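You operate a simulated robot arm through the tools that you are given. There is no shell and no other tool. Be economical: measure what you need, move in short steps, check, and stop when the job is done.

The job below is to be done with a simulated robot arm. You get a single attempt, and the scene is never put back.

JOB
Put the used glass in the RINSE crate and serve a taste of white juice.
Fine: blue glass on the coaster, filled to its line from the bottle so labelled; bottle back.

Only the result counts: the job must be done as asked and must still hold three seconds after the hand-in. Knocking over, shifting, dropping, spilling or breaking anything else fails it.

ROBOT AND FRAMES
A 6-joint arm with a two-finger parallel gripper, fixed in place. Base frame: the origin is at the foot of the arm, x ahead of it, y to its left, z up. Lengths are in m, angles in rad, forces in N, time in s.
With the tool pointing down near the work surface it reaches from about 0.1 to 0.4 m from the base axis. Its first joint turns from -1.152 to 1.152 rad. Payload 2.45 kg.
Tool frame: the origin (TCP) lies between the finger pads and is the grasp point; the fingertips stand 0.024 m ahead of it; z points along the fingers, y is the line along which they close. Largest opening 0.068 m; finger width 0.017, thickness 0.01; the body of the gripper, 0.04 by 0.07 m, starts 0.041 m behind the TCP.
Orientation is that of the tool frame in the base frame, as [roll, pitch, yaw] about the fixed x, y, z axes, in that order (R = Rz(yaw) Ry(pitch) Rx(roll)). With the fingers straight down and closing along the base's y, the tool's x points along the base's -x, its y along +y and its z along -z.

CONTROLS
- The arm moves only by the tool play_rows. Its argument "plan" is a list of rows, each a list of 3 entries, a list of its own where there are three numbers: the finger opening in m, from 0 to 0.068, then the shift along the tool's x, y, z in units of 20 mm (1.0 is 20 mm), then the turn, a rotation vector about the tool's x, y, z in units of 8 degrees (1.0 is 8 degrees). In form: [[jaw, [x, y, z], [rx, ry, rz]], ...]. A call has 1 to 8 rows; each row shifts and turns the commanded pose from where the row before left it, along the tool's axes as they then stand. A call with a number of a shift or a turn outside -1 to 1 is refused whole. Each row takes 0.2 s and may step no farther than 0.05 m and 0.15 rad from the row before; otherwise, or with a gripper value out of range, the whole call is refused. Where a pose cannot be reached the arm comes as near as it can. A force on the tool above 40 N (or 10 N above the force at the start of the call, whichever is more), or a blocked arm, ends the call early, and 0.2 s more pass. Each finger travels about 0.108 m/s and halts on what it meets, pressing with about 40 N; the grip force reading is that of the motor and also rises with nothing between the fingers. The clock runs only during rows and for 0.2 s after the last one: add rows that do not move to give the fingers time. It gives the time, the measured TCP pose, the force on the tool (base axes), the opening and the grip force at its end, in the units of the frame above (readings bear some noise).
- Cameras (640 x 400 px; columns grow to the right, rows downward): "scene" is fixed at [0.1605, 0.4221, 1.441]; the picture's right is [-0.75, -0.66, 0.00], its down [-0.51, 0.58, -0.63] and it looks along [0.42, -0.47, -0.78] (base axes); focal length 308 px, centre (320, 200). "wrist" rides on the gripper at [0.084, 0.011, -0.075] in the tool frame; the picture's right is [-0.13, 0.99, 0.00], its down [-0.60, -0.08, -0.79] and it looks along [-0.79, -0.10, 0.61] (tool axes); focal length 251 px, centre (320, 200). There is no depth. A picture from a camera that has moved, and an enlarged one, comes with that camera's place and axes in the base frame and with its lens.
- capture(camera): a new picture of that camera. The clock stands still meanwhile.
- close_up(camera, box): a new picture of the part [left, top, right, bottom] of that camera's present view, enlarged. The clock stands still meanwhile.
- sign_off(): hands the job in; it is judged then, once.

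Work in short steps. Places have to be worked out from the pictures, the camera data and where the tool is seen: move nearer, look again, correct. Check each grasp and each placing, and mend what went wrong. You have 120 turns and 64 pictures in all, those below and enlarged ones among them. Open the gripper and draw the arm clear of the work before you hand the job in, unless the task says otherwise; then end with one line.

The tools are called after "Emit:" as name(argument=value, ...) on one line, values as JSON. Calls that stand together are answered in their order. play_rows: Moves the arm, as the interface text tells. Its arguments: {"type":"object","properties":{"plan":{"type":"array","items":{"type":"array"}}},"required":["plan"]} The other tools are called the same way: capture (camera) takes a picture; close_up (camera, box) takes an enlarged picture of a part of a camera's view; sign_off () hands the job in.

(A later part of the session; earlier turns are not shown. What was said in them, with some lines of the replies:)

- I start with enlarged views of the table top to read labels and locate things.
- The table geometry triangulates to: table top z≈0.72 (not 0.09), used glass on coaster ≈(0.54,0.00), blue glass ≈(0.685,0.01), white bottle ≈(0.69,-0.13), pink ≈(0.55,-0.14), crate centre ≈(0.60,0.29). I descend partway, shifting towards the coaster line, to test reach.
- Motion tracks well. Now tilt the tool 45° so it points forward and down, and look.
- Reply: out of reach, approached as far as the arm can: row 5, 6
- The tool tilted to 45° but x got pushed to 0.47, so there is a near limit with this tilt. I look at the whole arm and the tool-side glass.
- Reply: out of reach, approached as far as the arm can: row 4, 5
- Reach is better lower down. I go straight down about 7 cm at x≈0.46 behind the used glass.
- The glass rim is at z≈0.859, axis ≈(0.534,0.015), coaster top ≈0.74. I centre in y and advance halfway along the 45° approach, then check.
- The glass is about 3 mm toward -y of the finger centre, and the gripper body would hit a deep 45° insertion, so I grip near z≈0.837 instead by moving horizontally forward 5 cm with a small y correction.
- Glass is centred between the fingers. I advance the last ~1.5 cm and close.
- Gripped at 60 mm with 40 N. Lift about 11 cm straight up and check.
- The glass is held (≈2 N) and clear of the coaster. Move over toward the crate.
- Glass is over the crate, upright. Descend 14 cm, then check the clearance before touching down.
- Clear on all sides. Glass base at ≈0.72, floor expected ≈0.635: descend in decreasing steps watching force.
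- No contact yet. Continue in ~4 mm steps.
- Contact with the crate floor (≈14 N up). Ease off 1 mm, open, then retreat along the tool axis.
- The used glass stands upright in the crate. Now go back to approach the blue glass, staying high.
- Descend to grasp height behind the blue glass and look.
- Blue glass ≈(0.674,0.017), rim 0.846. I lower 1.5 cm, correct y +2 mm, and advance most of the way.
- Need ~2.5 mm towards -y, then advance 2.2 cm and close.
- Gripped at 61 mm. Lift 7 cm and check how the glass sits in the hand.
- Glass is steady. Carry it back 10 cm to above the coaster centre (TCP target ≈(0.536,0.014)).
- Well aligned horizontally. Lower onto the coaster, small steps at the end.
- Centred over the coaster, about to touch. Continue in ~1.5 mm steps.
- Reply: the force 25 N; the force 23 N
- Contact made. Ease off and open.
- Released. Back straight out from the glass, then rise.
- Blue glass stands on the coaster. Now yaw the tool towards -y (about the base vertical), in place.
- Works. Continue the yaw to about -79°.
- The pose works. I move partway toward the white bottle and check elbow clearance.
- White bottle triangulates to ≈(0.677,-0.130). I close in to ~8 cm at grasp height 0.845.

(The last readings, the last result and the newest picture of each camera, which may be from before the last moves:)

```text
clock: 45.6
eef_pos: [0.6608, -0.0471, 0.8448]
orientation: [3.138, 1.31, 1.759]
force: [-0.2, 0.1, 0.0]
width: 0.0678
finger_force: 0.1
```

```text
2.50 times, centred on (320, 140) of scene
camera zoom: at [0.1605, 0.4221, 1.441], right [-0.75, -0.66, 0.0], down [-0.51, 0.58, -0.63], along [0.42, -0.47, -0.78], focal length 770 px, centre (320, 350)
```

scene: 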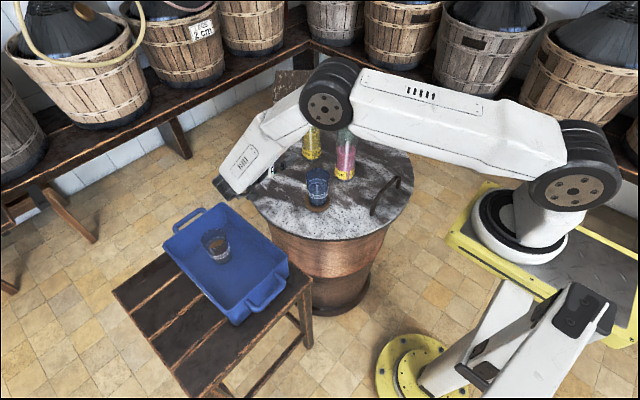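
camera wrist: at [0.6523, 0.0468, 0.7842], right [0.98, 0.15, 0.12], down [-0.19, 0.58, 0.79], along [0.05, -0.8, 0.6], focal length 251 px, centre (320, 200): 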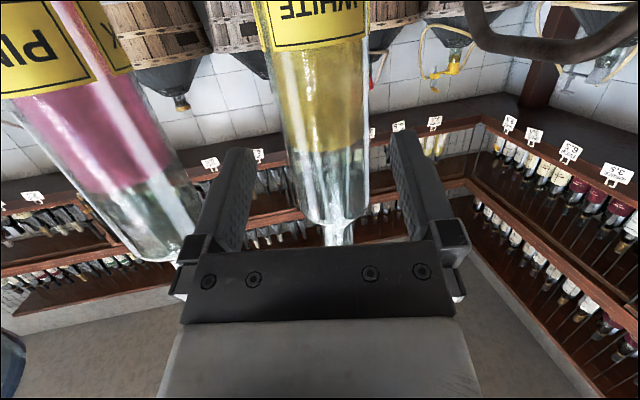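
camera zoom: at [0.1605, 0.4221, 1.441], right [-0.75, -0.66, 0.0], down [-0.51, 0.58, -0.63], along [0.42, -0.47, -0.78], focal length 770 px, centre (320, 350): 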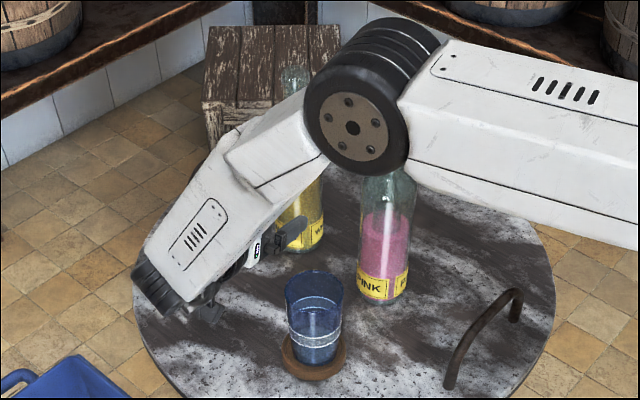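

The bottle looks nearly centred, but its width against the 68 mm opening matters; take enlarged looks.

Emit:
close_up(camera="wrist", box=[220, 0, 430, 240])

```text
1.67 times, centred on (325, 120) of wrist
camera zoom: at [0.6523, 0.0468, 0.7842], right [0.98, 0.15, 0.12], down [-0.19, 0.58, 0.79], along [0.05, -0.8, 0.6], focal length 419 px, centre (312, 333)
```

zoom: 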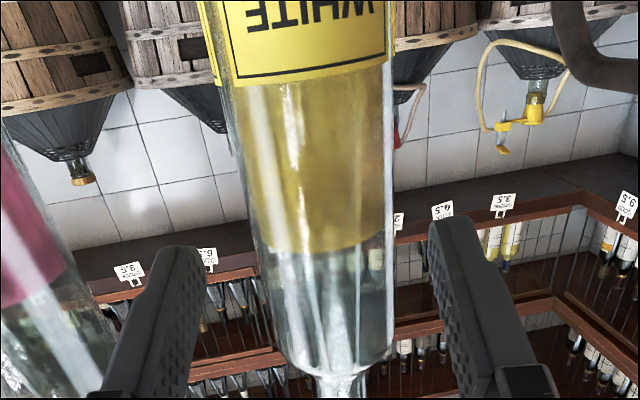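

Bottle ≈62–64 mm, centred within ~1 mm. Advance 5 cm horizontally and check again.

Emit:
play_rows(plan=[[0.068, [-0.17, 0, 0.65], [0, 0, 0]], [0.068, [-0.17, 0, 0.65], [0, 0, 0]], [0.068, [-0.17, 0, 0.65], [0, 0, 0]], [0.068, [-0.17, 0, 0.65], [0, 0, 0]], [0.068, [0, 0, 0], [0, 0, 0]]])

Emit:
close_up(camera="wrist", box=[200, 0, 440, 240])

```text
clock: 46.8
eef_pos: [0.6711, -0.0994, 0.8448]
orientation: [3.141, 1.311, 1.761]
force: [0.0, 0.0, -0.5]
width: 0.0682
finger_force: 0.0
```

```text
1.67 times, centred on (320, 120) of wrist
camera zoom: at [0.6624, -0.0059, 0.7846], right [0.98, 0.15, 0.12], down [-0.19, 0.58, 0.79], along [0.05, -0.8, 0.6], focal length 419 px, centre (320, 333)
```

zoom: 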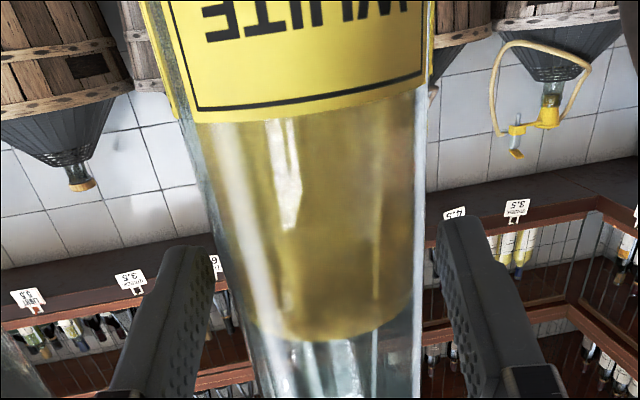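

Centred. Advance the final 2.8 cm and close on the bottle.

Emit:
play_rows(plan=[[0.068, [-0.18, 0.02, 0.67], [0, 0, 0]], [0.068, [-0.18, 0, 0.67], [0, 0, 0]], [0.068, [0, 0, 0], [0, 0, 0]]])

Emit:
close_up(camera="wrist", box=[200, 0, 440, 240])

```text
clock: 47.6
eef_pos: [0.6756, -0.1268, 0.846]
orientation: [-3.141, 1.308, 1.761]
force: [-0.5, 1.2, 1.1]
width: 0.0678
finger_force: 0.1
```

```text
1.67 times, centred on (320, 120) of wrist
camera zoom: at [0.6675, -0.0329, 0.7847], right [0.98, 0.15, 0.12], down [-0.19, 0.58, 0.79], along [0.05, -0.8, 0.6], focal length 419 px, centre (320, 333)
```

zoom: 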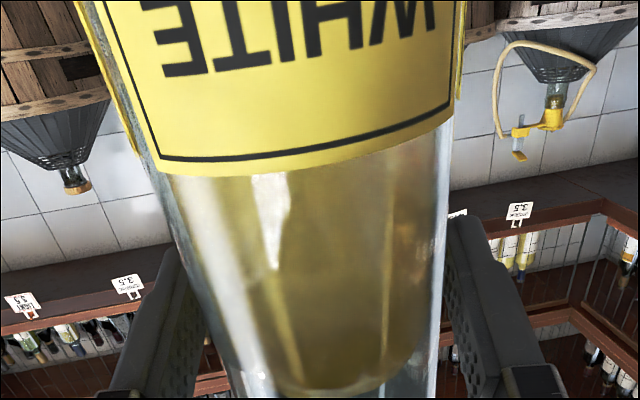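

Fingers straddle the bottle. Close.

Emit:
play_rows(plan=[[0.055, [0, 0, 0], [0, 0, 0]], [0.05, [0, 0, 0], [0, 0, 0]], [0.05, [0, 0, 0], [0, 0, 0]]])

```text
clock: 48.4
eef_pos: [0.6748, -0.1272, 0.845]
orientation: [3.139, 1.308, 1.757]
force: [2.1, -0.7, 0.5]
width: 0.0585
finger_force: 40.2
```

Gripped at 58.5 mm; this pose (0.675,-0.127,0.845) is the return position. Lift slowly 3 cm to check hold.

Emit:
play_rows(plan=[[0.05, [-0.3, 0, -0.08], [0, 0, 0]], [0.05, [-0.5, 0, -0.13], [0, 0, 0]], [0.05, [-0.65, 0, -0.17], [0, 0, 0]], [0.05, [0, 0, 0], [0, 0, 0]]])

Emit:
close_up(camera="scene", box=[220, 60, 420, 220])

```text
clock: 49.4
eef_pos: [0.6755, -0.1264, 0.875]
orientation: [-3.138, 1.309, 1.762]
force: [0.6, 0.6, -5.4]
width: 0.0583
finger_force: 40.2
```

```text
2.50 times, centred on (320, 140) of scene
camera zoom: at [0.1606, 0.4221, 1.441], right [-0.75, -0.66, 0.0], down [-0.51, 0.58, -0.63], along [0.42, -0.47, -0.78], focal length 770 px, centre (320, 350)
```

zoom: 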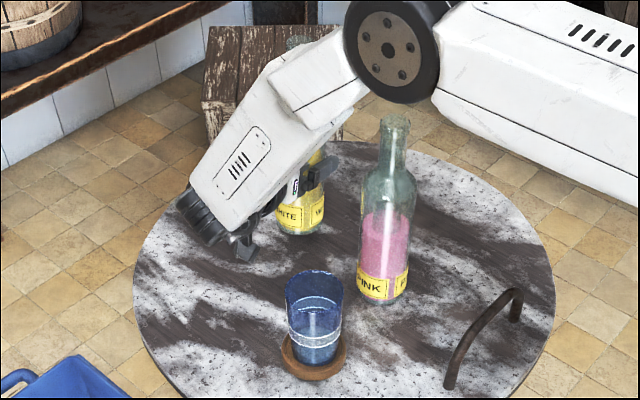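

Bottle held firmly (≈5.4 N), upright. Raise a little more and carry it toward +y to the pouring station (TCP ≈(0.674,0.041,0.90)).

Emit:
play_rows(plan=[[0.05, [-0.6, 0, -0.17], [0, 0, 0]], [0.05, [-0.6, 0, -0.17], [0, 0, 0]], [0.05, [0.236, 0.164, -0.88], [0, 0, 0]], [0.05, [0.236, 0.164, -0.88], [0, 0, 0]], [0.05, [0.236, 0.164, -0.88], [0, 0, 0]], [0.05, [0.236, 0.164, -0.88], [0, 0, 0]], [0.05, [0.236, 0.164, -0.88], [0, 0, 0]], [0.05, [0, 0, 0], [0, 0, 0]]])

Emit:
play_rows(plan=[[0.05, [0.236, 0.164, -0.88], [0, 0, 0]], [0.05, [0.236, 0.164, -0.88], [0, 0, 0]], [0.05, [0.236, 0.164, -0.88], [0, 0, 0]], [0.05, [0.236, 0.164, -0.88], [0, 0, 0]], [0.05, [0, 0, 0], [0, 0, 0]]])

Emit:
capture(camera="scene")

```text
clock: 51.2
eef_pos: [0.6748, -0.0342, 0.9012]
orientation: [-3.141, 1.309, 1.76]
force: [-0.3, -0.3, -5.2]
width: 0.0583
finger_force: 40.0
```

```text
clock: 52.4
eef_pos: [0.6736, 0.0416, 0.9002]
orientation: [-3.139, 1.308, 1.762]
force: [0.0, -0.5, -5.4]
width: 0.0582
finger_force: 40.0
```

```text
20 pictures are left
```

scene: 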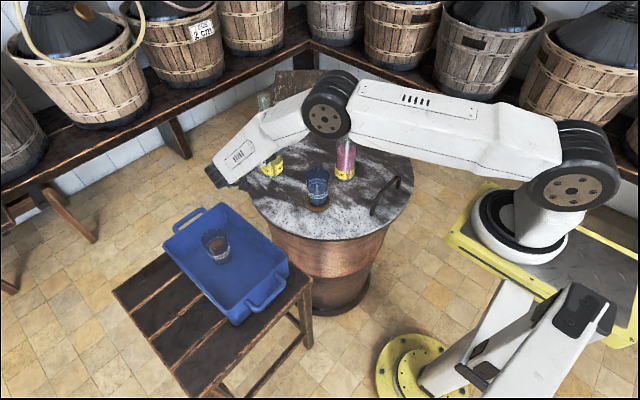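

The bottle is at the pouring station and forearm is clear of the tilt plane. Tilt 56° toward the glass about the horizontal axis.

Emit:
play_rows(plan=[[0.05, [0, 0, 0], [-0.259, 0, 0.966]], [0.05, [0, 0, 0], [-0.259, 0, 0.966]], [0.05, [0, 0, 0], [-0.259, 0, 0.966]], [0.05, [0, 0, 0], [-0.259, 0, 0.966]], [0.05, [0, 0, 0], [-0.259, 0, 0.966]], [0.05, [0, 0, 0], [-0.259, 0, 0.966]], [0.05, [0, 0, 0], [-0.259, 0, 0.966]], [0.05, [0, 0, 0], [0, 0, 0]]])

Emit:
close_up(camera="scene", box=[220, 90, 380, 220])

```text
clock: 54.2
eef_pos: [0.6746, 0.0403, 0.9009]
orientation: [1.744, 0.569, 0.502]
force: [0.0, -0.1, -5.5]
width: 0.0583
finger_force: 39.8
```

```text
3.08 times, centred on (300, 155) of scene
camera zoom: at [0.1606, 0.4221, 1.441], right [-0.75, -0.66, 0.0], down [-0.51, 0.58, -0.63], along [0.42, -0.47, -0.78], focal length 948 px, centre (382, 338)
```

zoom: 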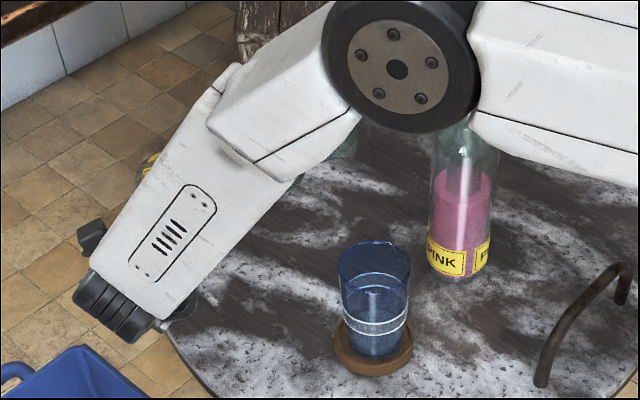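

Position holds. Tilt another 20° (to ~76°), slower.

Emit:
play_rows(plan=[[0.05, [0, 0, 0], [-0.259, 0, 0.966]], [0.05, [0, 0, 0], [-0.259, 0, 0.966]], [0.05, [0, 0, 0], [-0.13, 0, 0.483]], [0.05, [0, 0, 0], [0, 0, 0]]])

Emit:
close_up(camera="scene", box=[270, 120, 370, 220])

```text
clock: 55.2
eef_pos: [0.6752, 0.0402, 0.9008]
orientation: [1.636, 0.234, 0.458]
force: [-0.2, 0.2, -4.9]
width: 0.0586
finger_force: 39.8
```

```text
4.00 times, centred on (320, 170) of scene
camera zoom: at [0.1606, 0.4221, 1.441], right [-0.75, -0.66, 0.0], down [-0.51, 0.58, -0.63], along [0.42, -0.47, -0.78], focal length 1233 px, centre (320, 320)
```

zoom: 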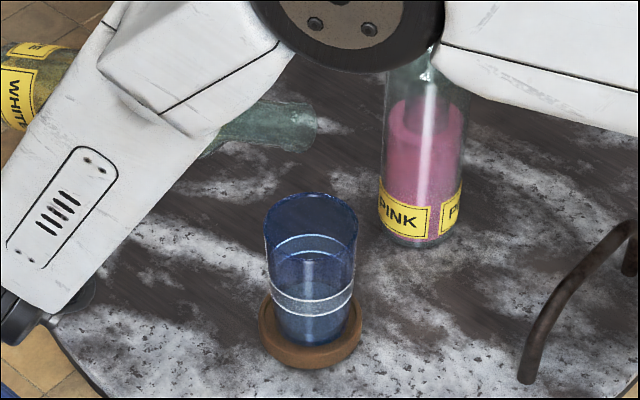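

Mouth is over the glass, perhaps a few mm past centre. Shift the bottle 5 mm back and tilt 4° more, then look for flow.

Emit:
play_rows(plan=[[0.05, [0.24, 0.06, 0.06], [0, 0, 0]], [0.05, [0, 0, 0], [-0.065, 0, 0.24]], [0.05, [0, 0, 0], [-0.065, 0, 0.24]], [0.05, [0, 0, 0], [0, 0, 0]]])

Emit:
close_up(camera="scene", box=[270, 120, 370, 220])

```text
clock: 56.2
eef_pos: [0.6804, 0.0415, 0.9001]
orientation: [1.616, 0.169, 0.452]
force: [-0.9, 0.1, -4.9]
width: 0.0587
finger_force: 39.8
```

```text
4.00 times, centred on (320, 170) of scene
camera zoom: at [0.1606, 0.4221, 1.441], right [-0.75, -0.66, 0.0], down [-0.51, 0.58, -0.63], along [0.42, -0.47, -0.78], focal length 1233 px, centre (320, 320)
```

zoom: 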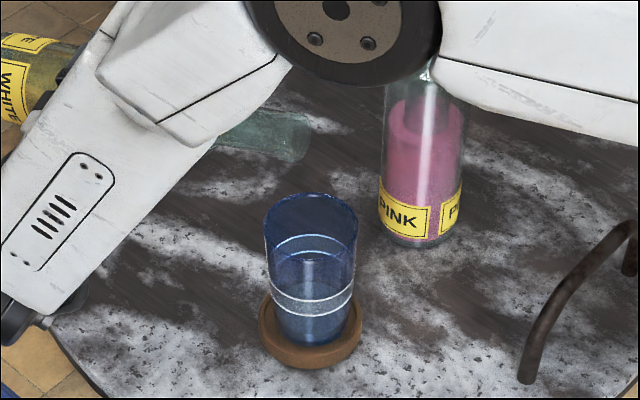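

No flow yet. Tilt 3° more and watch.

Emit:
play_rows(plan=[[0.05, [0, 0, 0], [-0.048, 0, 0.18]], [0.05, [0, 0, 0], [-0.048, 0, 0.18]], [0.05, [0, 0, 0], [0, 0, 0]], [0.05, [0, 0, 0], [0, 0, 0]]])

Emit:
close_up(camera="scene", box=[270, 120, 370, 220])

```text
clock: 57.2
eef_pos: [0.6807, 0.0421, 0.8996]
orientation: [1.602, 0.119, 0.452]
force: [-1.1, 1.0, -5.0]
width: 0.0582
finger_force: 40.4
```

```text
4.00 times, centred on (320, 170) of scene
camera zoom: at [0.1606, 0.4221, 1.441], right [-0.75, -0.66, 0.0], down [-0.51, 0.58, -0.63], along [0.42, -0.47, -0.78], focal length 1233 px, centre (320, 320)
```

zoom: 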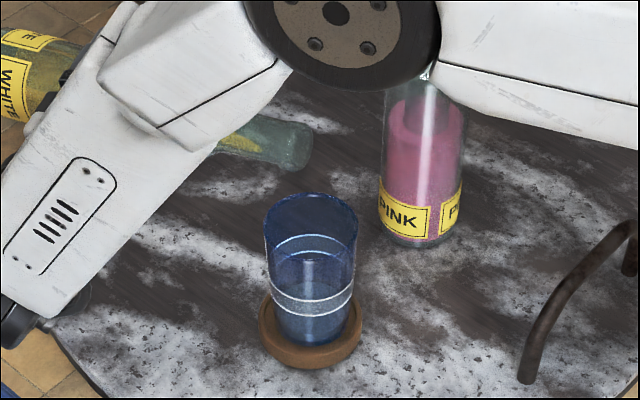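

Liquid is entering the neck. Add 2° more.

Emit:
play_rows(plan=[[0.05, [0, 0, 0], [-0.065, 0, 0.24]], [0.05, [0, 0, 0], [0, 0, 0]]])

Emit:
close_up(camera="scene", box=[270, 120, 370, 220])

```text
clock: 57.8
eef_pos: [0.6793, 0.041, 0.8994]
orientation: [1.594, 0.086, 0.45]
force: [-0.1, -0.1, -5.4]
width: 0.0586
finger_force: 39.8
```

```text
4.00 times, centred on (320, 170) of scene
camera zoom: at [0.1606, 0.4221, 1.441], right [-0.75, -0.66, 0.0], down [-0.51, 0.58, -0.63], along [0.42, -0.47, -0.78], focal length 1233 px, centre (320, 320)
```

zoom: 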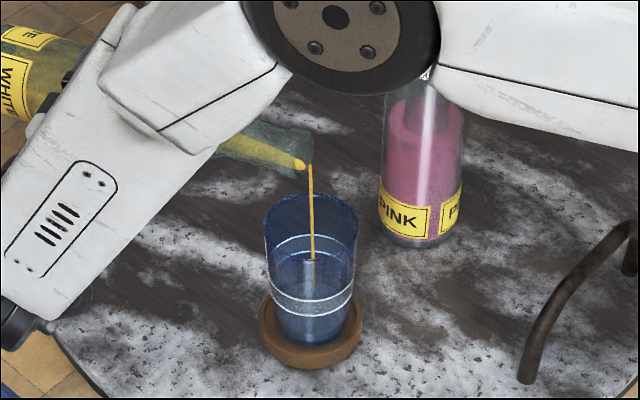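

A thin stream is falling into the centre of the glass. Hold for about a second and check the level.

Emit:
play_rows(plan=[[0.05, [0, 0, 0], [0, 0, 0]], [0.05, [0, 0, 0], [0, 0, 0]], [0.05, [0, 0, 0], [0, 0, 0]], [0.05, [0, 0, 0], [0, 0, 0]], [0.05, [0, 0, 0], [0, 0, 0]]])

Emit:
close_up(camera="scene", box=[270, 120, 370, 220])

```text
clock: 59.0
eef_pos: [0.6793, 0.0416, 0.9005]
orientation: [1.593, 0.086, 0.451]
force: [0.4, 0.0, -4.8]
width: 0.0584
finger_force: 40.0
```

```text
4.00 times, centred on (320, 170) of scene
camera zoom: at [0.1606, 0.4221, 1.441], right [-0.75, -0.66, 0.0], down [-0.51, 0.58, -0.63], along [0.42, -0.47, -0.78], focal length 1233 px, centre (320, 320)
```

zoom: 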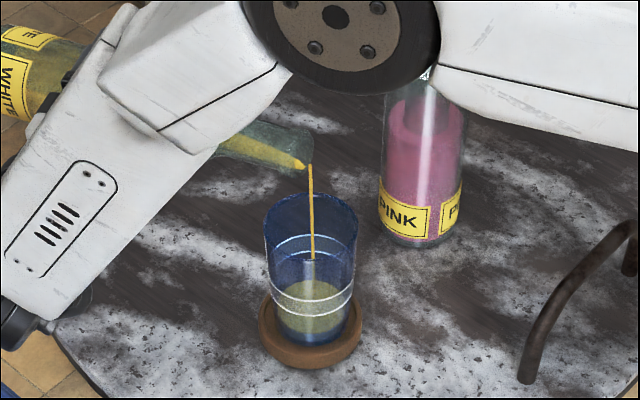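

Level is nearing the band already. Stop the flow by tilting back 5° and inspect precisely.

Emit:
play_rows(plan=[[0.05, [0, 0, 0], [0.162, 0, -0.6]]])

Emit:
close_up(camera="scene", box=[295, 155, 345, 215])

```text
clock: 59.4
eef_pos: [0.6808, 0.0428, 0.8991]
orientation: [1.617, 0.168, 0.454]
force: [0.0, 0.0, -5.6]
width: 0.0584
finger_force: 40.5
```

```text
6.67 times, centred on (320, 185) of scene
camera zoom: at [0.1606, 0.4221, 1.441], right [-0.75, -0.66, 0.0], down [-0.51, 0.58, -0.63], along [0.42, -0.47, -0.78], focal length 2054 px, centre (320, 300)
```

zoom: 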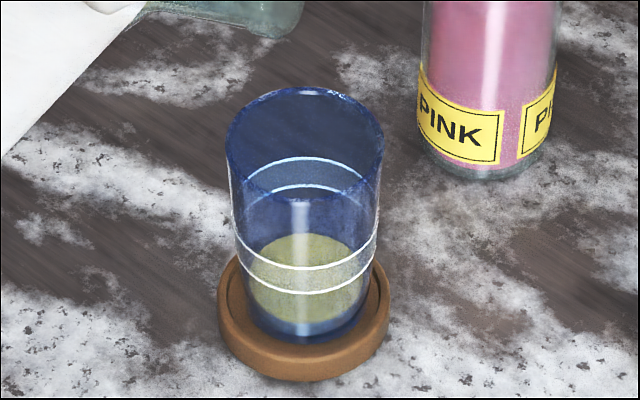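

Flow stopped cleanly; the level is still ~3 cm below the band's middle. Resume the tilt (+1° extra) and hold ~1.4 s.

Emit:
play_rows(plan=[[0.05, [0, 0, 0], [-0.18, 0, 0.68]], [0.05, [0, 0, 0], [0, 0, 0]], [0.05, [0, 0, 0], [0, 0, 0]], [0.05, [0, 0, 0], [0, 0, 0]], [0.05, [0, 0, 0], [0, 0, 0]], [0.05, [0, 0, 0], [0, 0, 0]], [0.05, [0, 0, 0], [0, 0, 0]]])

Emit:
close_up(camera="scene", box=[295, 155, 345, 215])

```text
clock: 61.0
eef_pos: [0.6798, 0.0415, 0.9011]
orientation: [1.591, 0.073, 0.449]
force: [-0.6, 0.7, -5.7]
width: 0.0583
finger_force: 39.6
```

```text
6.67 times, centred on (320, 185) of scene
camera zoom: at [0.1606, 0.4221, 1.441], right [-0.75, -0.66, 0.0], down [-0.51, 0.58, -0.63], along [0.42, -0.47, -0.78], focal length 2054 px, centre (320, 300)
```

zoom: 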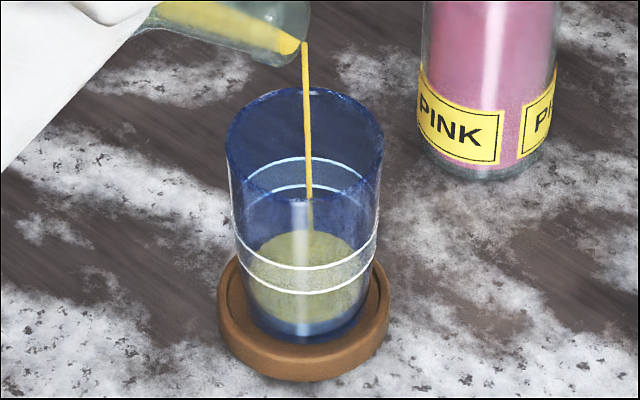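

Level rose only slightly. Tilt 2° more and hold a full call.

Emit:
play_rows(plan=[[0.05, [0, 0, 0], [-0.065, 0, 0.24]], [0.05, [0, 0, 0], [0, 0, 0]], [0.05, [0, 0, 0], [0, 0, 0]], [0.05, [0, 0, 0], [0, 0, 0]], [0.05, [0, 0, 0], [0, 0, 0]], [0.05, [0, 0, 0], [0, 0, 0]], [0.05, [0, 0, 0], [0, 0, 0]], [0.05, [0, 0, 0], [0, 0, 0]]])

Emit:
close_up(camera="scene", box=[295, 155, 345, 215])

```text
clock: 62.8
eef_pos: [0.6803, 0.0418, 0.8993]
orientation: [1.583, 0.041, 0.449]
force: [0.4, 0.6, -5.6]
width: 0.0587
finger_force: 39.9
```

```text
6.67 times, centred on (320, 185) of scene
camera zoom: at [0.1606, 0.4221, 1.441], right [-0.75, -0.66, 0.0], down [-0.51, 0.58, -0.63], along [0.42, -0.47, -0.78], focal length 2054 px, centre (320, 300)
```

zoom: 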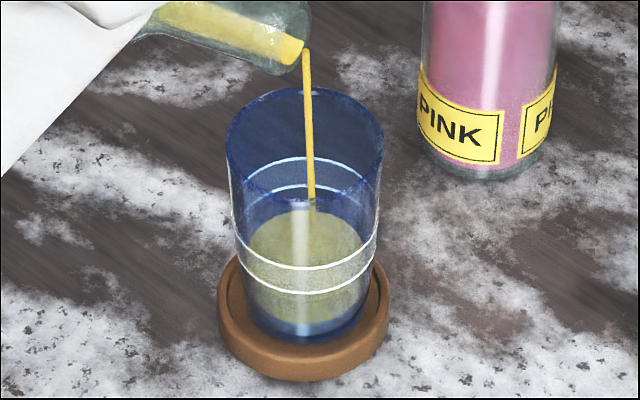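

Good rate (~10 px/s by the back edge; ~40 px to go). Hold another 1.8 s with +1°.

Emit:
play_rows(plan=[[0.05, [0, 0, 0], [-0.032, 0, 0.12]], [0.05, [0, 0, 0], [0, 0, 0]], [0.05, [0, 0, 0], [0, 0, 0]], [0.05, [0, 0, 0], [0, 0, 0]], [0.05, [0, 0, 0], [0, 0, 0]], [0.05, [0, 0, 0], [0, 0, 0]], [0.05, [0, 0, 0], [0, 0, 0]], [0.05, [0, 0, 0], [0, 0, 0]]])

Emit:
close_up(camera="scene", box=[295, 155, 345, 215])

```text
clock: 64.6
eef_pos: [0.6785, 0.0416, 0.8991]
orientation: [1.579, 0.025, 0.45]
force: [-0.6, 0.4, -4.4]
width: 0.0584
finger_force: 40.4
```

```text
6.67 times, centred on (320, 185) of scene
camera zoom: at [0.1606, 0.4221, 1.441], right [-0.75, -0.66, 0.0], down [-0.51, 0.58, -0.63], along [0.42, -0.47, -0.78], focal length 2054 px, centre (320, 300)
```

zoom: 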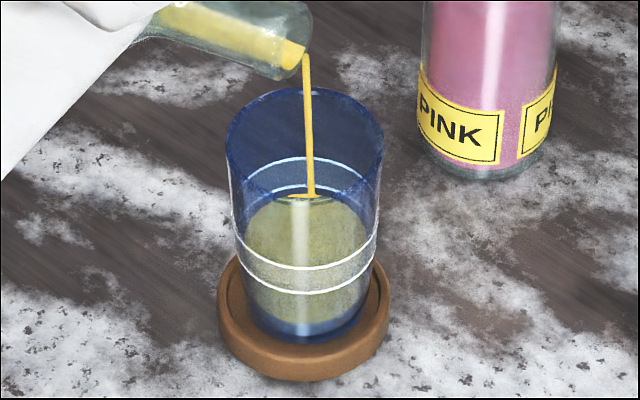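

Back edge ≈196 vs the band's back arcs at 186/157. Hold ~1.6 s more.

Emit:
play_rows(plan=[[0.05, [0, 0, 0], [0, 0, 0]], [0.05, [0, 0, 0], [0, 0, 0]], [0.05, [0, 0, 0], [0, 0, 0]], [0.05, [0, 0, 0], [0, 0, 0]], [0.05, [0, 0, 0], [0, 0, 0]], [0.05, [0, 0, 0], [0, 0, 0]], [0.05, [0, 0, 0], [0, 0, 0]]])

Emit:
close_up(camera="scene", box=[295, 155, 345, 215])

```text
clock: 66.2
eef_pos: [0.6794, 0.0415, 0.9]
orientation: [1.579, 0.024, 0.451]
force: [-0.4, 0.6, -4.1]
width: 0.0583
finger_force: 40.3
```

```text
6.67 times, centred on (320, 185) of scene
camera zoom: at [0.1606, 0.4221, 1.441], right [-0.75, -0.66, 0.0], down [-0.51, 0.58, -0.63], along [0.42, -0.47, -0.78], focal length 2054 px, centre (320, 300)
```

zoom: 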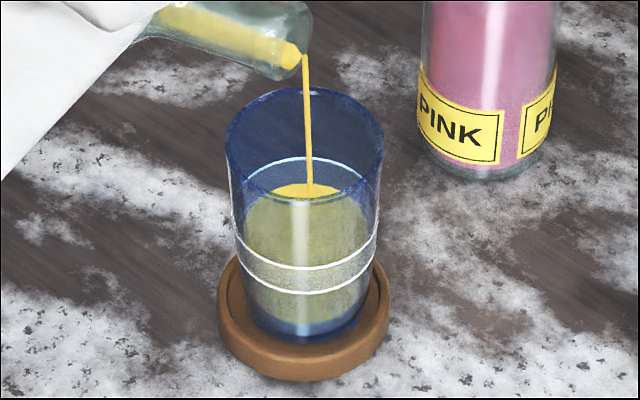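

Level is just into the band. Hold 1 s more, then tilt back 16° and inspect.

Emit:
play_rows(plan=[[0.05, [0, 0, 0], [0, 0, 0]], [0.05, [0, 0, 0], [0, 0, 0]], [0.05, [0, 0, 0], [0, 0, 0]], [0.05, [0, 0, 0], [0, 0, 0]], [0.05, [0, 0, 0], [0, 0, 0]], [0.05, [0, 0, 0], [0.25, 0, -0.95]], [0.05, [0, 0, 0], [0.25, 0, -0.95]]])

Emit:
close_up(camera="scene", box=[295, 155, 345, 215])

```text
clock: 67.8
eef_pos: [0.6792, 0.0402, 0.9004]
orientation: [1.648, 0.291, 0.463]
force: [-0.3, 0.2, -4.6]
width: 0.0583
finger_force: 40.1
```

```text
6.67 times, centred on (320, 185) of scene
camera zoom: at [0.1606, 0.4221, 1.441], right [-0.75, -0.66, 0.0], down [-0.51, 0.58, -0.63], along [0.42, -0.47, -0.78], focal length 2054 px, centre (320, 300)
```

zoom: 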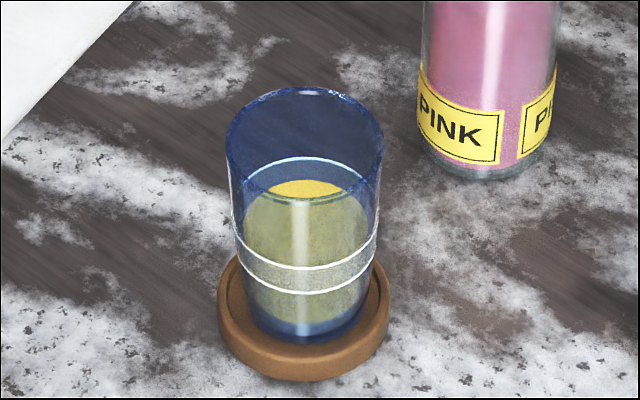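

Level sits mid-band (ellipse centre ≈227 between line centres 212 and 240), flow stopped. Bring the bottle back upright (72.9° total).

Emit:
play_rows(plan=[[0.05, [0, 0, 0], [0.259, 0, -0.966]], [0.05, [0, 0, 0], [0.259, 0, -0.966]], [0.05, [0, 0, 0], [0.259, 0, -0.966]], [0.05, [0, 0, 0], [0.259, 0, -0.966]], [0.05, [0, 0, 0], [0.259, 0, -0.966]], [0.05, [0, 0, 0], [0.259, 0, -0.966]], [0.05, [0, 0, 0], [0.259, 0, -0.966]], [0.05, [0, 0, 0], [0.259, 0, -0.966]]])

Emit:
play_rows(plan=[[0.05, [0, 0, 0], [0.144, 0, -0.536]], [0.05, [0, 0, 0], [0.144, 0, -0.536]], [0.05, [0, 0, 0], [0, 0, 0]]])

```text
clock: 69.6
eef_pos: [0.6792, 0.0413, 0.9005]
orientation: [2.607, 1.27, 1.242]
force: [0.7, -0.1, -4.1]
width: 0.0584
finger_force: 39.7
```

```text
clock: 70.4
eef_pos: [0.6781, 0.0419, 0.8985]
orientation: [-3.134, 1.31, 1.768]
force: [-0.8, 0.4, -5.0]
width: 0.0582
finger_force: 39.9
```

Upright again. Carry the bottle back over its original spot.

Emit:
play_rows(plan=[[0.05, [-0.236, -0.195, 0.88], [0, 0, 0]], [0.05, [-0.236, -0.195, 0.88], [0, 0, 0]], [0.05, [-0.236, -0.195, 0.88], [0, 0, 0]], [0.05, [-0.236, -0.195, 0.88], [0, 0, 0]], [0.05, [-0.236, -0.195, 0.88], [0, 0, 0]], [0.05, [-0.236, -0.195, 0.88], [0, 0, 0]], [0.05, [-0.236, -0.195, 0.88], [0, 0, 0]], [0.05, [0, 0, 0], [0, 0, 0]]])

Emit:
play_rows(plan=[[0.05, [-0.236, -0.195, 0.88], [0, 0, 0]], [0.05, [-0.236, -0.195, 0.88], [0, 0, 0]], [0.05, [0, 0, 0], [0, 0, 0]], [0.05, [0, 0, 0], [0, 0, 0]]])

```text
clock: 72.2
eef_pos: [0.6781, -0.0906, 0.9]
orientation: [-3.141, 1.311, 1.76]
force: [0.1, 0.5, -3.5]
width: 0.0585
finger_force: 39.7
```

```text
clock: 73.2
eef_pos: [0.6771, -0.126, 0.9005]
orientation: [-3.14, 1.311, 1.763]
force: [0.3, 0.9, -4.5]
width: 0.0581
finger_force: 40.0
```

On target within ~2 mm. Lower 5 cm, then slowly to contact.

Emit:
play_rows(plan=[[0.05, [0.8, -0.08, 0.215], [0, 0, 0]], [0.05, [0.8, 0, 0.215], [0, 0, 0]], [0.05, [0.6, 0, 0.16], [0, 0, 0]], [0.05, [0.25, 0, 0.067], [0, 0, 0]], [0.05, [0.1, 0, 0.027], [0, 0, 0]], [0.05, [0, 0, 0], [0, 0, 0]]])

Emit:
play_rows(plan=[[0.05, [0.08, 0, 0.02], [0, 0, 0]], [0.05, [0.06, 0, 0.016], [0, 0, 0]], [0.05, [0, 0, 0], [0, 0, 0]]])

```text
clock: 74.6
eef_pos: [0.6746, -0.1261, 0.8467]
orientation: [-3.141, 1.311, 1.761]
force: [0.5, -0.6, -5.1]
width: 0.058
finger_force: 40.5
```

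```text
clock: 75.4
eef_pos: [0.6741, -0.1266, 0.8457]
orientation: [3.137, 1.312, 1.754]
force: [-3.8, 1.7, 6.5]
width: 0.0578
finger_force: 39.7
```

Touching down at the original height. Ease slightly and open.

Emit:
play_rows(plan=[[0.05, [-0.04, 0, -0.01], [0, 0, 0]], [0.06, [0, 0, 0], [0, 0, 0]], [0.068, [0, 0, 0], [0, 0, 0]], [0.068, [0, 0, 0], [0, 0, 0]]])

Emit:
close_up(camera="wrist", box=[200, 0, 440, 240])

```text
clock: 76.4
eef_pos: [0.6748, -0.1265, 0.8437]
orientation: [-3.141, 1.31, 1.761]
force: [0.8, 2.0, 0.8]
width: 0.0683
finger_force: 0.1
```

```text
1.67 times, centred on (320, 120) of wrist
camera zoom: at [0.6662, -0.0331, 0.7845], right [0.98, 0.15, 0.12], down [-0.19, 0.58, 0.79], along [0.05, -0.8, 0.6], focal length 419 px, centre (320, 333)
```

zoom: 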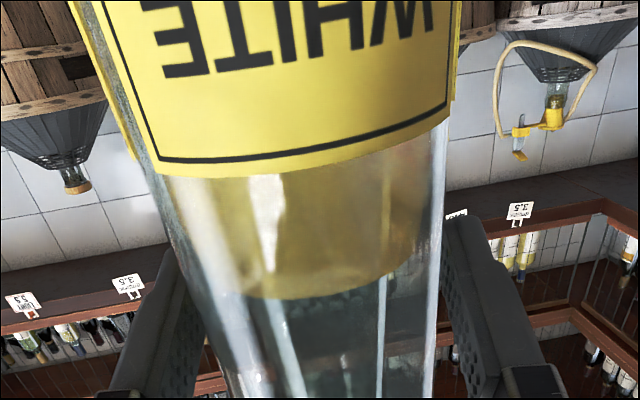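

The bottle stands where it was. Withdraw straight back.

Emit:
play_rows(plan=[[0.068, [0.1, 0, -0.4], [0, 0, 0]], [0.068, [0.17, 0, -0.65], [0, 0, 0]], [0.068, [0.17, 0, -0.65], [0, 0, 0]], [0.068, [0.17, 0, -0.65], [0, 0, 0]], [0.068, [0.2, 0, -0.8], [0, 0, 0]], [0.068, [0.2, 0, -0.8], [0, 0, 0]], [0.068, [0.2, 0, -0.8], [0, 0, 0]], [0.068, [0.2, 0, -0.8], [0, 0, 0]]])

Emit:
play_rows(plan=[[0.068, [-0.5, 0, -0.8], [0, 0, 0]], [0.068, [-0.8, 0, -0.8], [0, 0, 0]], [0.068, [-0.8, 0, -0.6], [0, 0, 0]], [0.068, [-0.8, 0, -0.4], [0, 0, 0]], [0.068, [-0.8, 0, -0.2], [0, 0, 0]], [0.068, [0, 0, 0], [0, 0, 0]]])

Emit:
capture(camera="scene")

Emit:
close_up(camera="scene", box=[295, 155, 345, 215])

```text
clock: 78.2
eef_pos: [0.6523, -0.0144, 0.8462]
orientation: [3.14, 1.31, 1.759]
force: [-0.4, -0.3, -0.8]
width: 0.0681
finger_force: 0.1
```

```text
clock: 79.6
eef_pos: [0.6457, 0.0206, 0.9333]
orientation: [-3.138, 1.311, 1.76]
force: [-1.0, 0.2, 0.0]
width: 0.0678
finger_force: 0.0
```

```text
6 pictures are left
```

scene: 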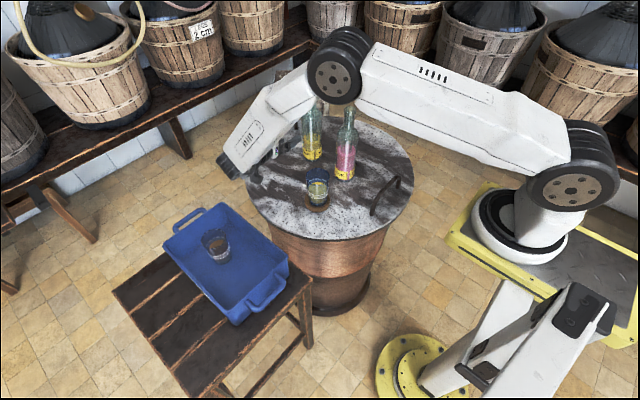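

```text
6.67 times, centred on (320, 185) of scene
camera zoom: at [0.1605, 0.4221, 1.441], right [-0.75, -0.66, 0.0], down [-0.51, 0.58, -0.63], along [0.42, -0.47, -0.78], focal length 2054 px, centre (320, 300)
```

zoom: 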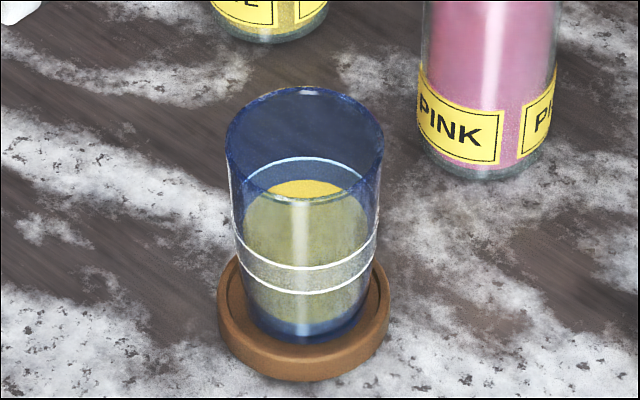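

Everything stands. To verify the level from the side, I back away and bring the wrist camera to a horizontal view of the glass from +y.

Emit:
play_rows(plan=[[0.068, [0.27, 0, -1], [0, 0, 0]], [0.068, [0.27, 0, -1], [0, 0, 0]], [0.068, [0.27, 0, -1], [0, 0, 0]], [0.068, [0.27, 0, -1], [0, 0, 0]], [0.068, [0.14, -1, -0.55], [0, 0, 0]], [0.068, [0.14, -1, -0.55], [0, 0, 0]], [0.068, [0.14, -1, -0.55], [0, 0, 0]], [0.068, [0.14, -1, -0.55], [0, 0, 0]]])

Emit:
play_rows(plan=[[0.068, [0, 0, 0], [0, 0.94, 0]], [0.068, [0, 0, 0], [0, 0.94, 0]], [0.068, [0, 0, 0], [0, 0.94, 0]], [0.068, [0, 0, 0], [0, 0.93, 0]], [0.068, [0.9, 0, 0.9], [0, 0, 0]], [0.068, [0.9, 0, 0.9], [0, 0, 0]], [0.068, [0.9, 0, 0.9], [0, 0, 0]], [0.068, [0.3, 0, 0.3], [0, 0, 0]]])

Emit:
capture(camera="wrist")

```text
clock: 81.4
eef_pos: [0.5422, 0.1301, 0.933]
orientation: [3.139, 1.308, 1.758]
force: [-0.5, 0.1, 0.5]
width: 0.0681
finger_force: 0.1
```

```text
clock: 83.2
eef_pos: [0.5438, 0.1323, 0.8467]
orientation: [3.141, 0.785, 1.759]
force: [-0.5, 0.2, 1.5]
width: 0.068
finger_force: 0.0
```

```text
4 pictures are left
camera wrist: at [0.5317, 0.244, 0.842], right [0.99, 0.1, 0.09], down [-0.1, 0.12, 0.99], along [0.08, -0.99, 0.13], focal length 251 px, centre (320, 200)
```

wrist: 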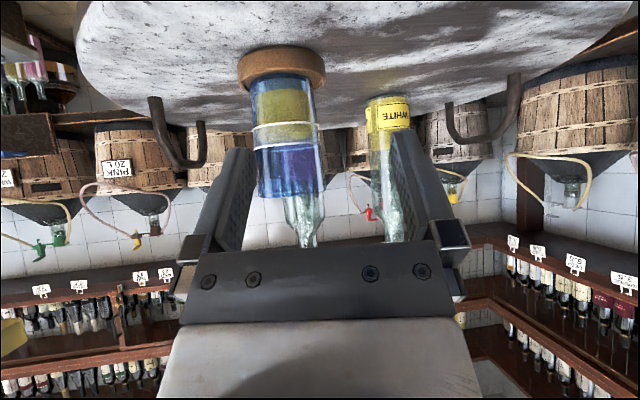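

Emit:
close_up(camera="wrist", box=[230, 40, 350, 200])

```text
2.50 times, centred on (290, 120) of wrist
camera zoom: at [0.5317, 0.244, 0.842], right [0.99, 0.1, 0.09], down [-0.1, 0.12, 0.99], along [0.08, -0.99, 0.13], focal length 629 px, centre (395, 400)
```

zoom: 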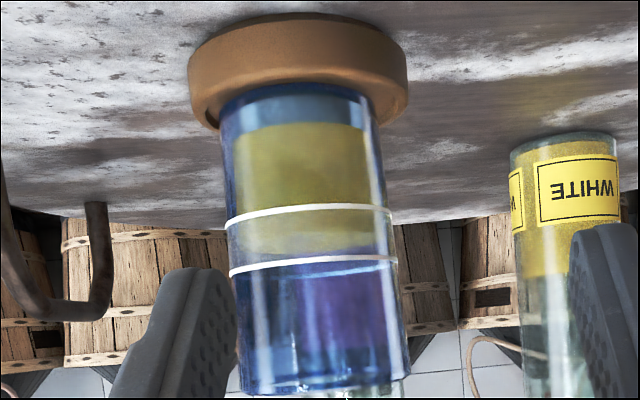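

From the side the level lies inside the band. The job looks done: gripper open; raise and back the arm clear, then hand in.

Emit:
play_rows(plan=[[0.068, [0, 0, -0.8], [0, 0, 0]], [0.068, [-0.8, 0, -0.8], [0, 0, 0]], [0.068, [-0.9, 0, -0.9], [0, 0, 0]], [0.068, [-0.9, 0, -0.9], [0, 0, 0]], [0.068, [-0.9, 0, -0.9], [0, 0, 0]], [0.068, [-0.9, 0, -0.9], [0, 0, 0]], [0.068, [0, 0, 0], [0, 0, 0]]])

Emit:
capture(camera="scene")

```text
clock: 84.8
eef_pos: [0.5429, 0.1417, 0.985]
orientation: [3.14, 0.786, 1.758]
force: [0.4, 0.1, 0.5]
width: 0.0679
finger_force: 0.1
```

```text
2 pictures are left
```

scene: 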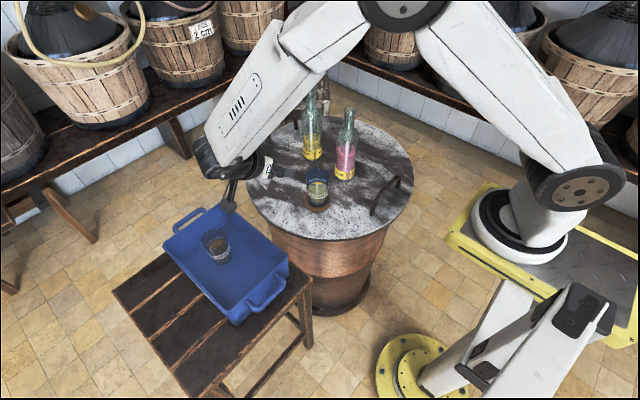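

All items are in place and the arm is clear; handing in.

Emit:
sign_off()

```text
The job is handed in.
```

The used glass is upright in the RINSE crate, the blue glass is on the coaster with white juice up to its marked band, and the WHITE bottle is back where it stood; nothing spilled or was knocked that I could see.
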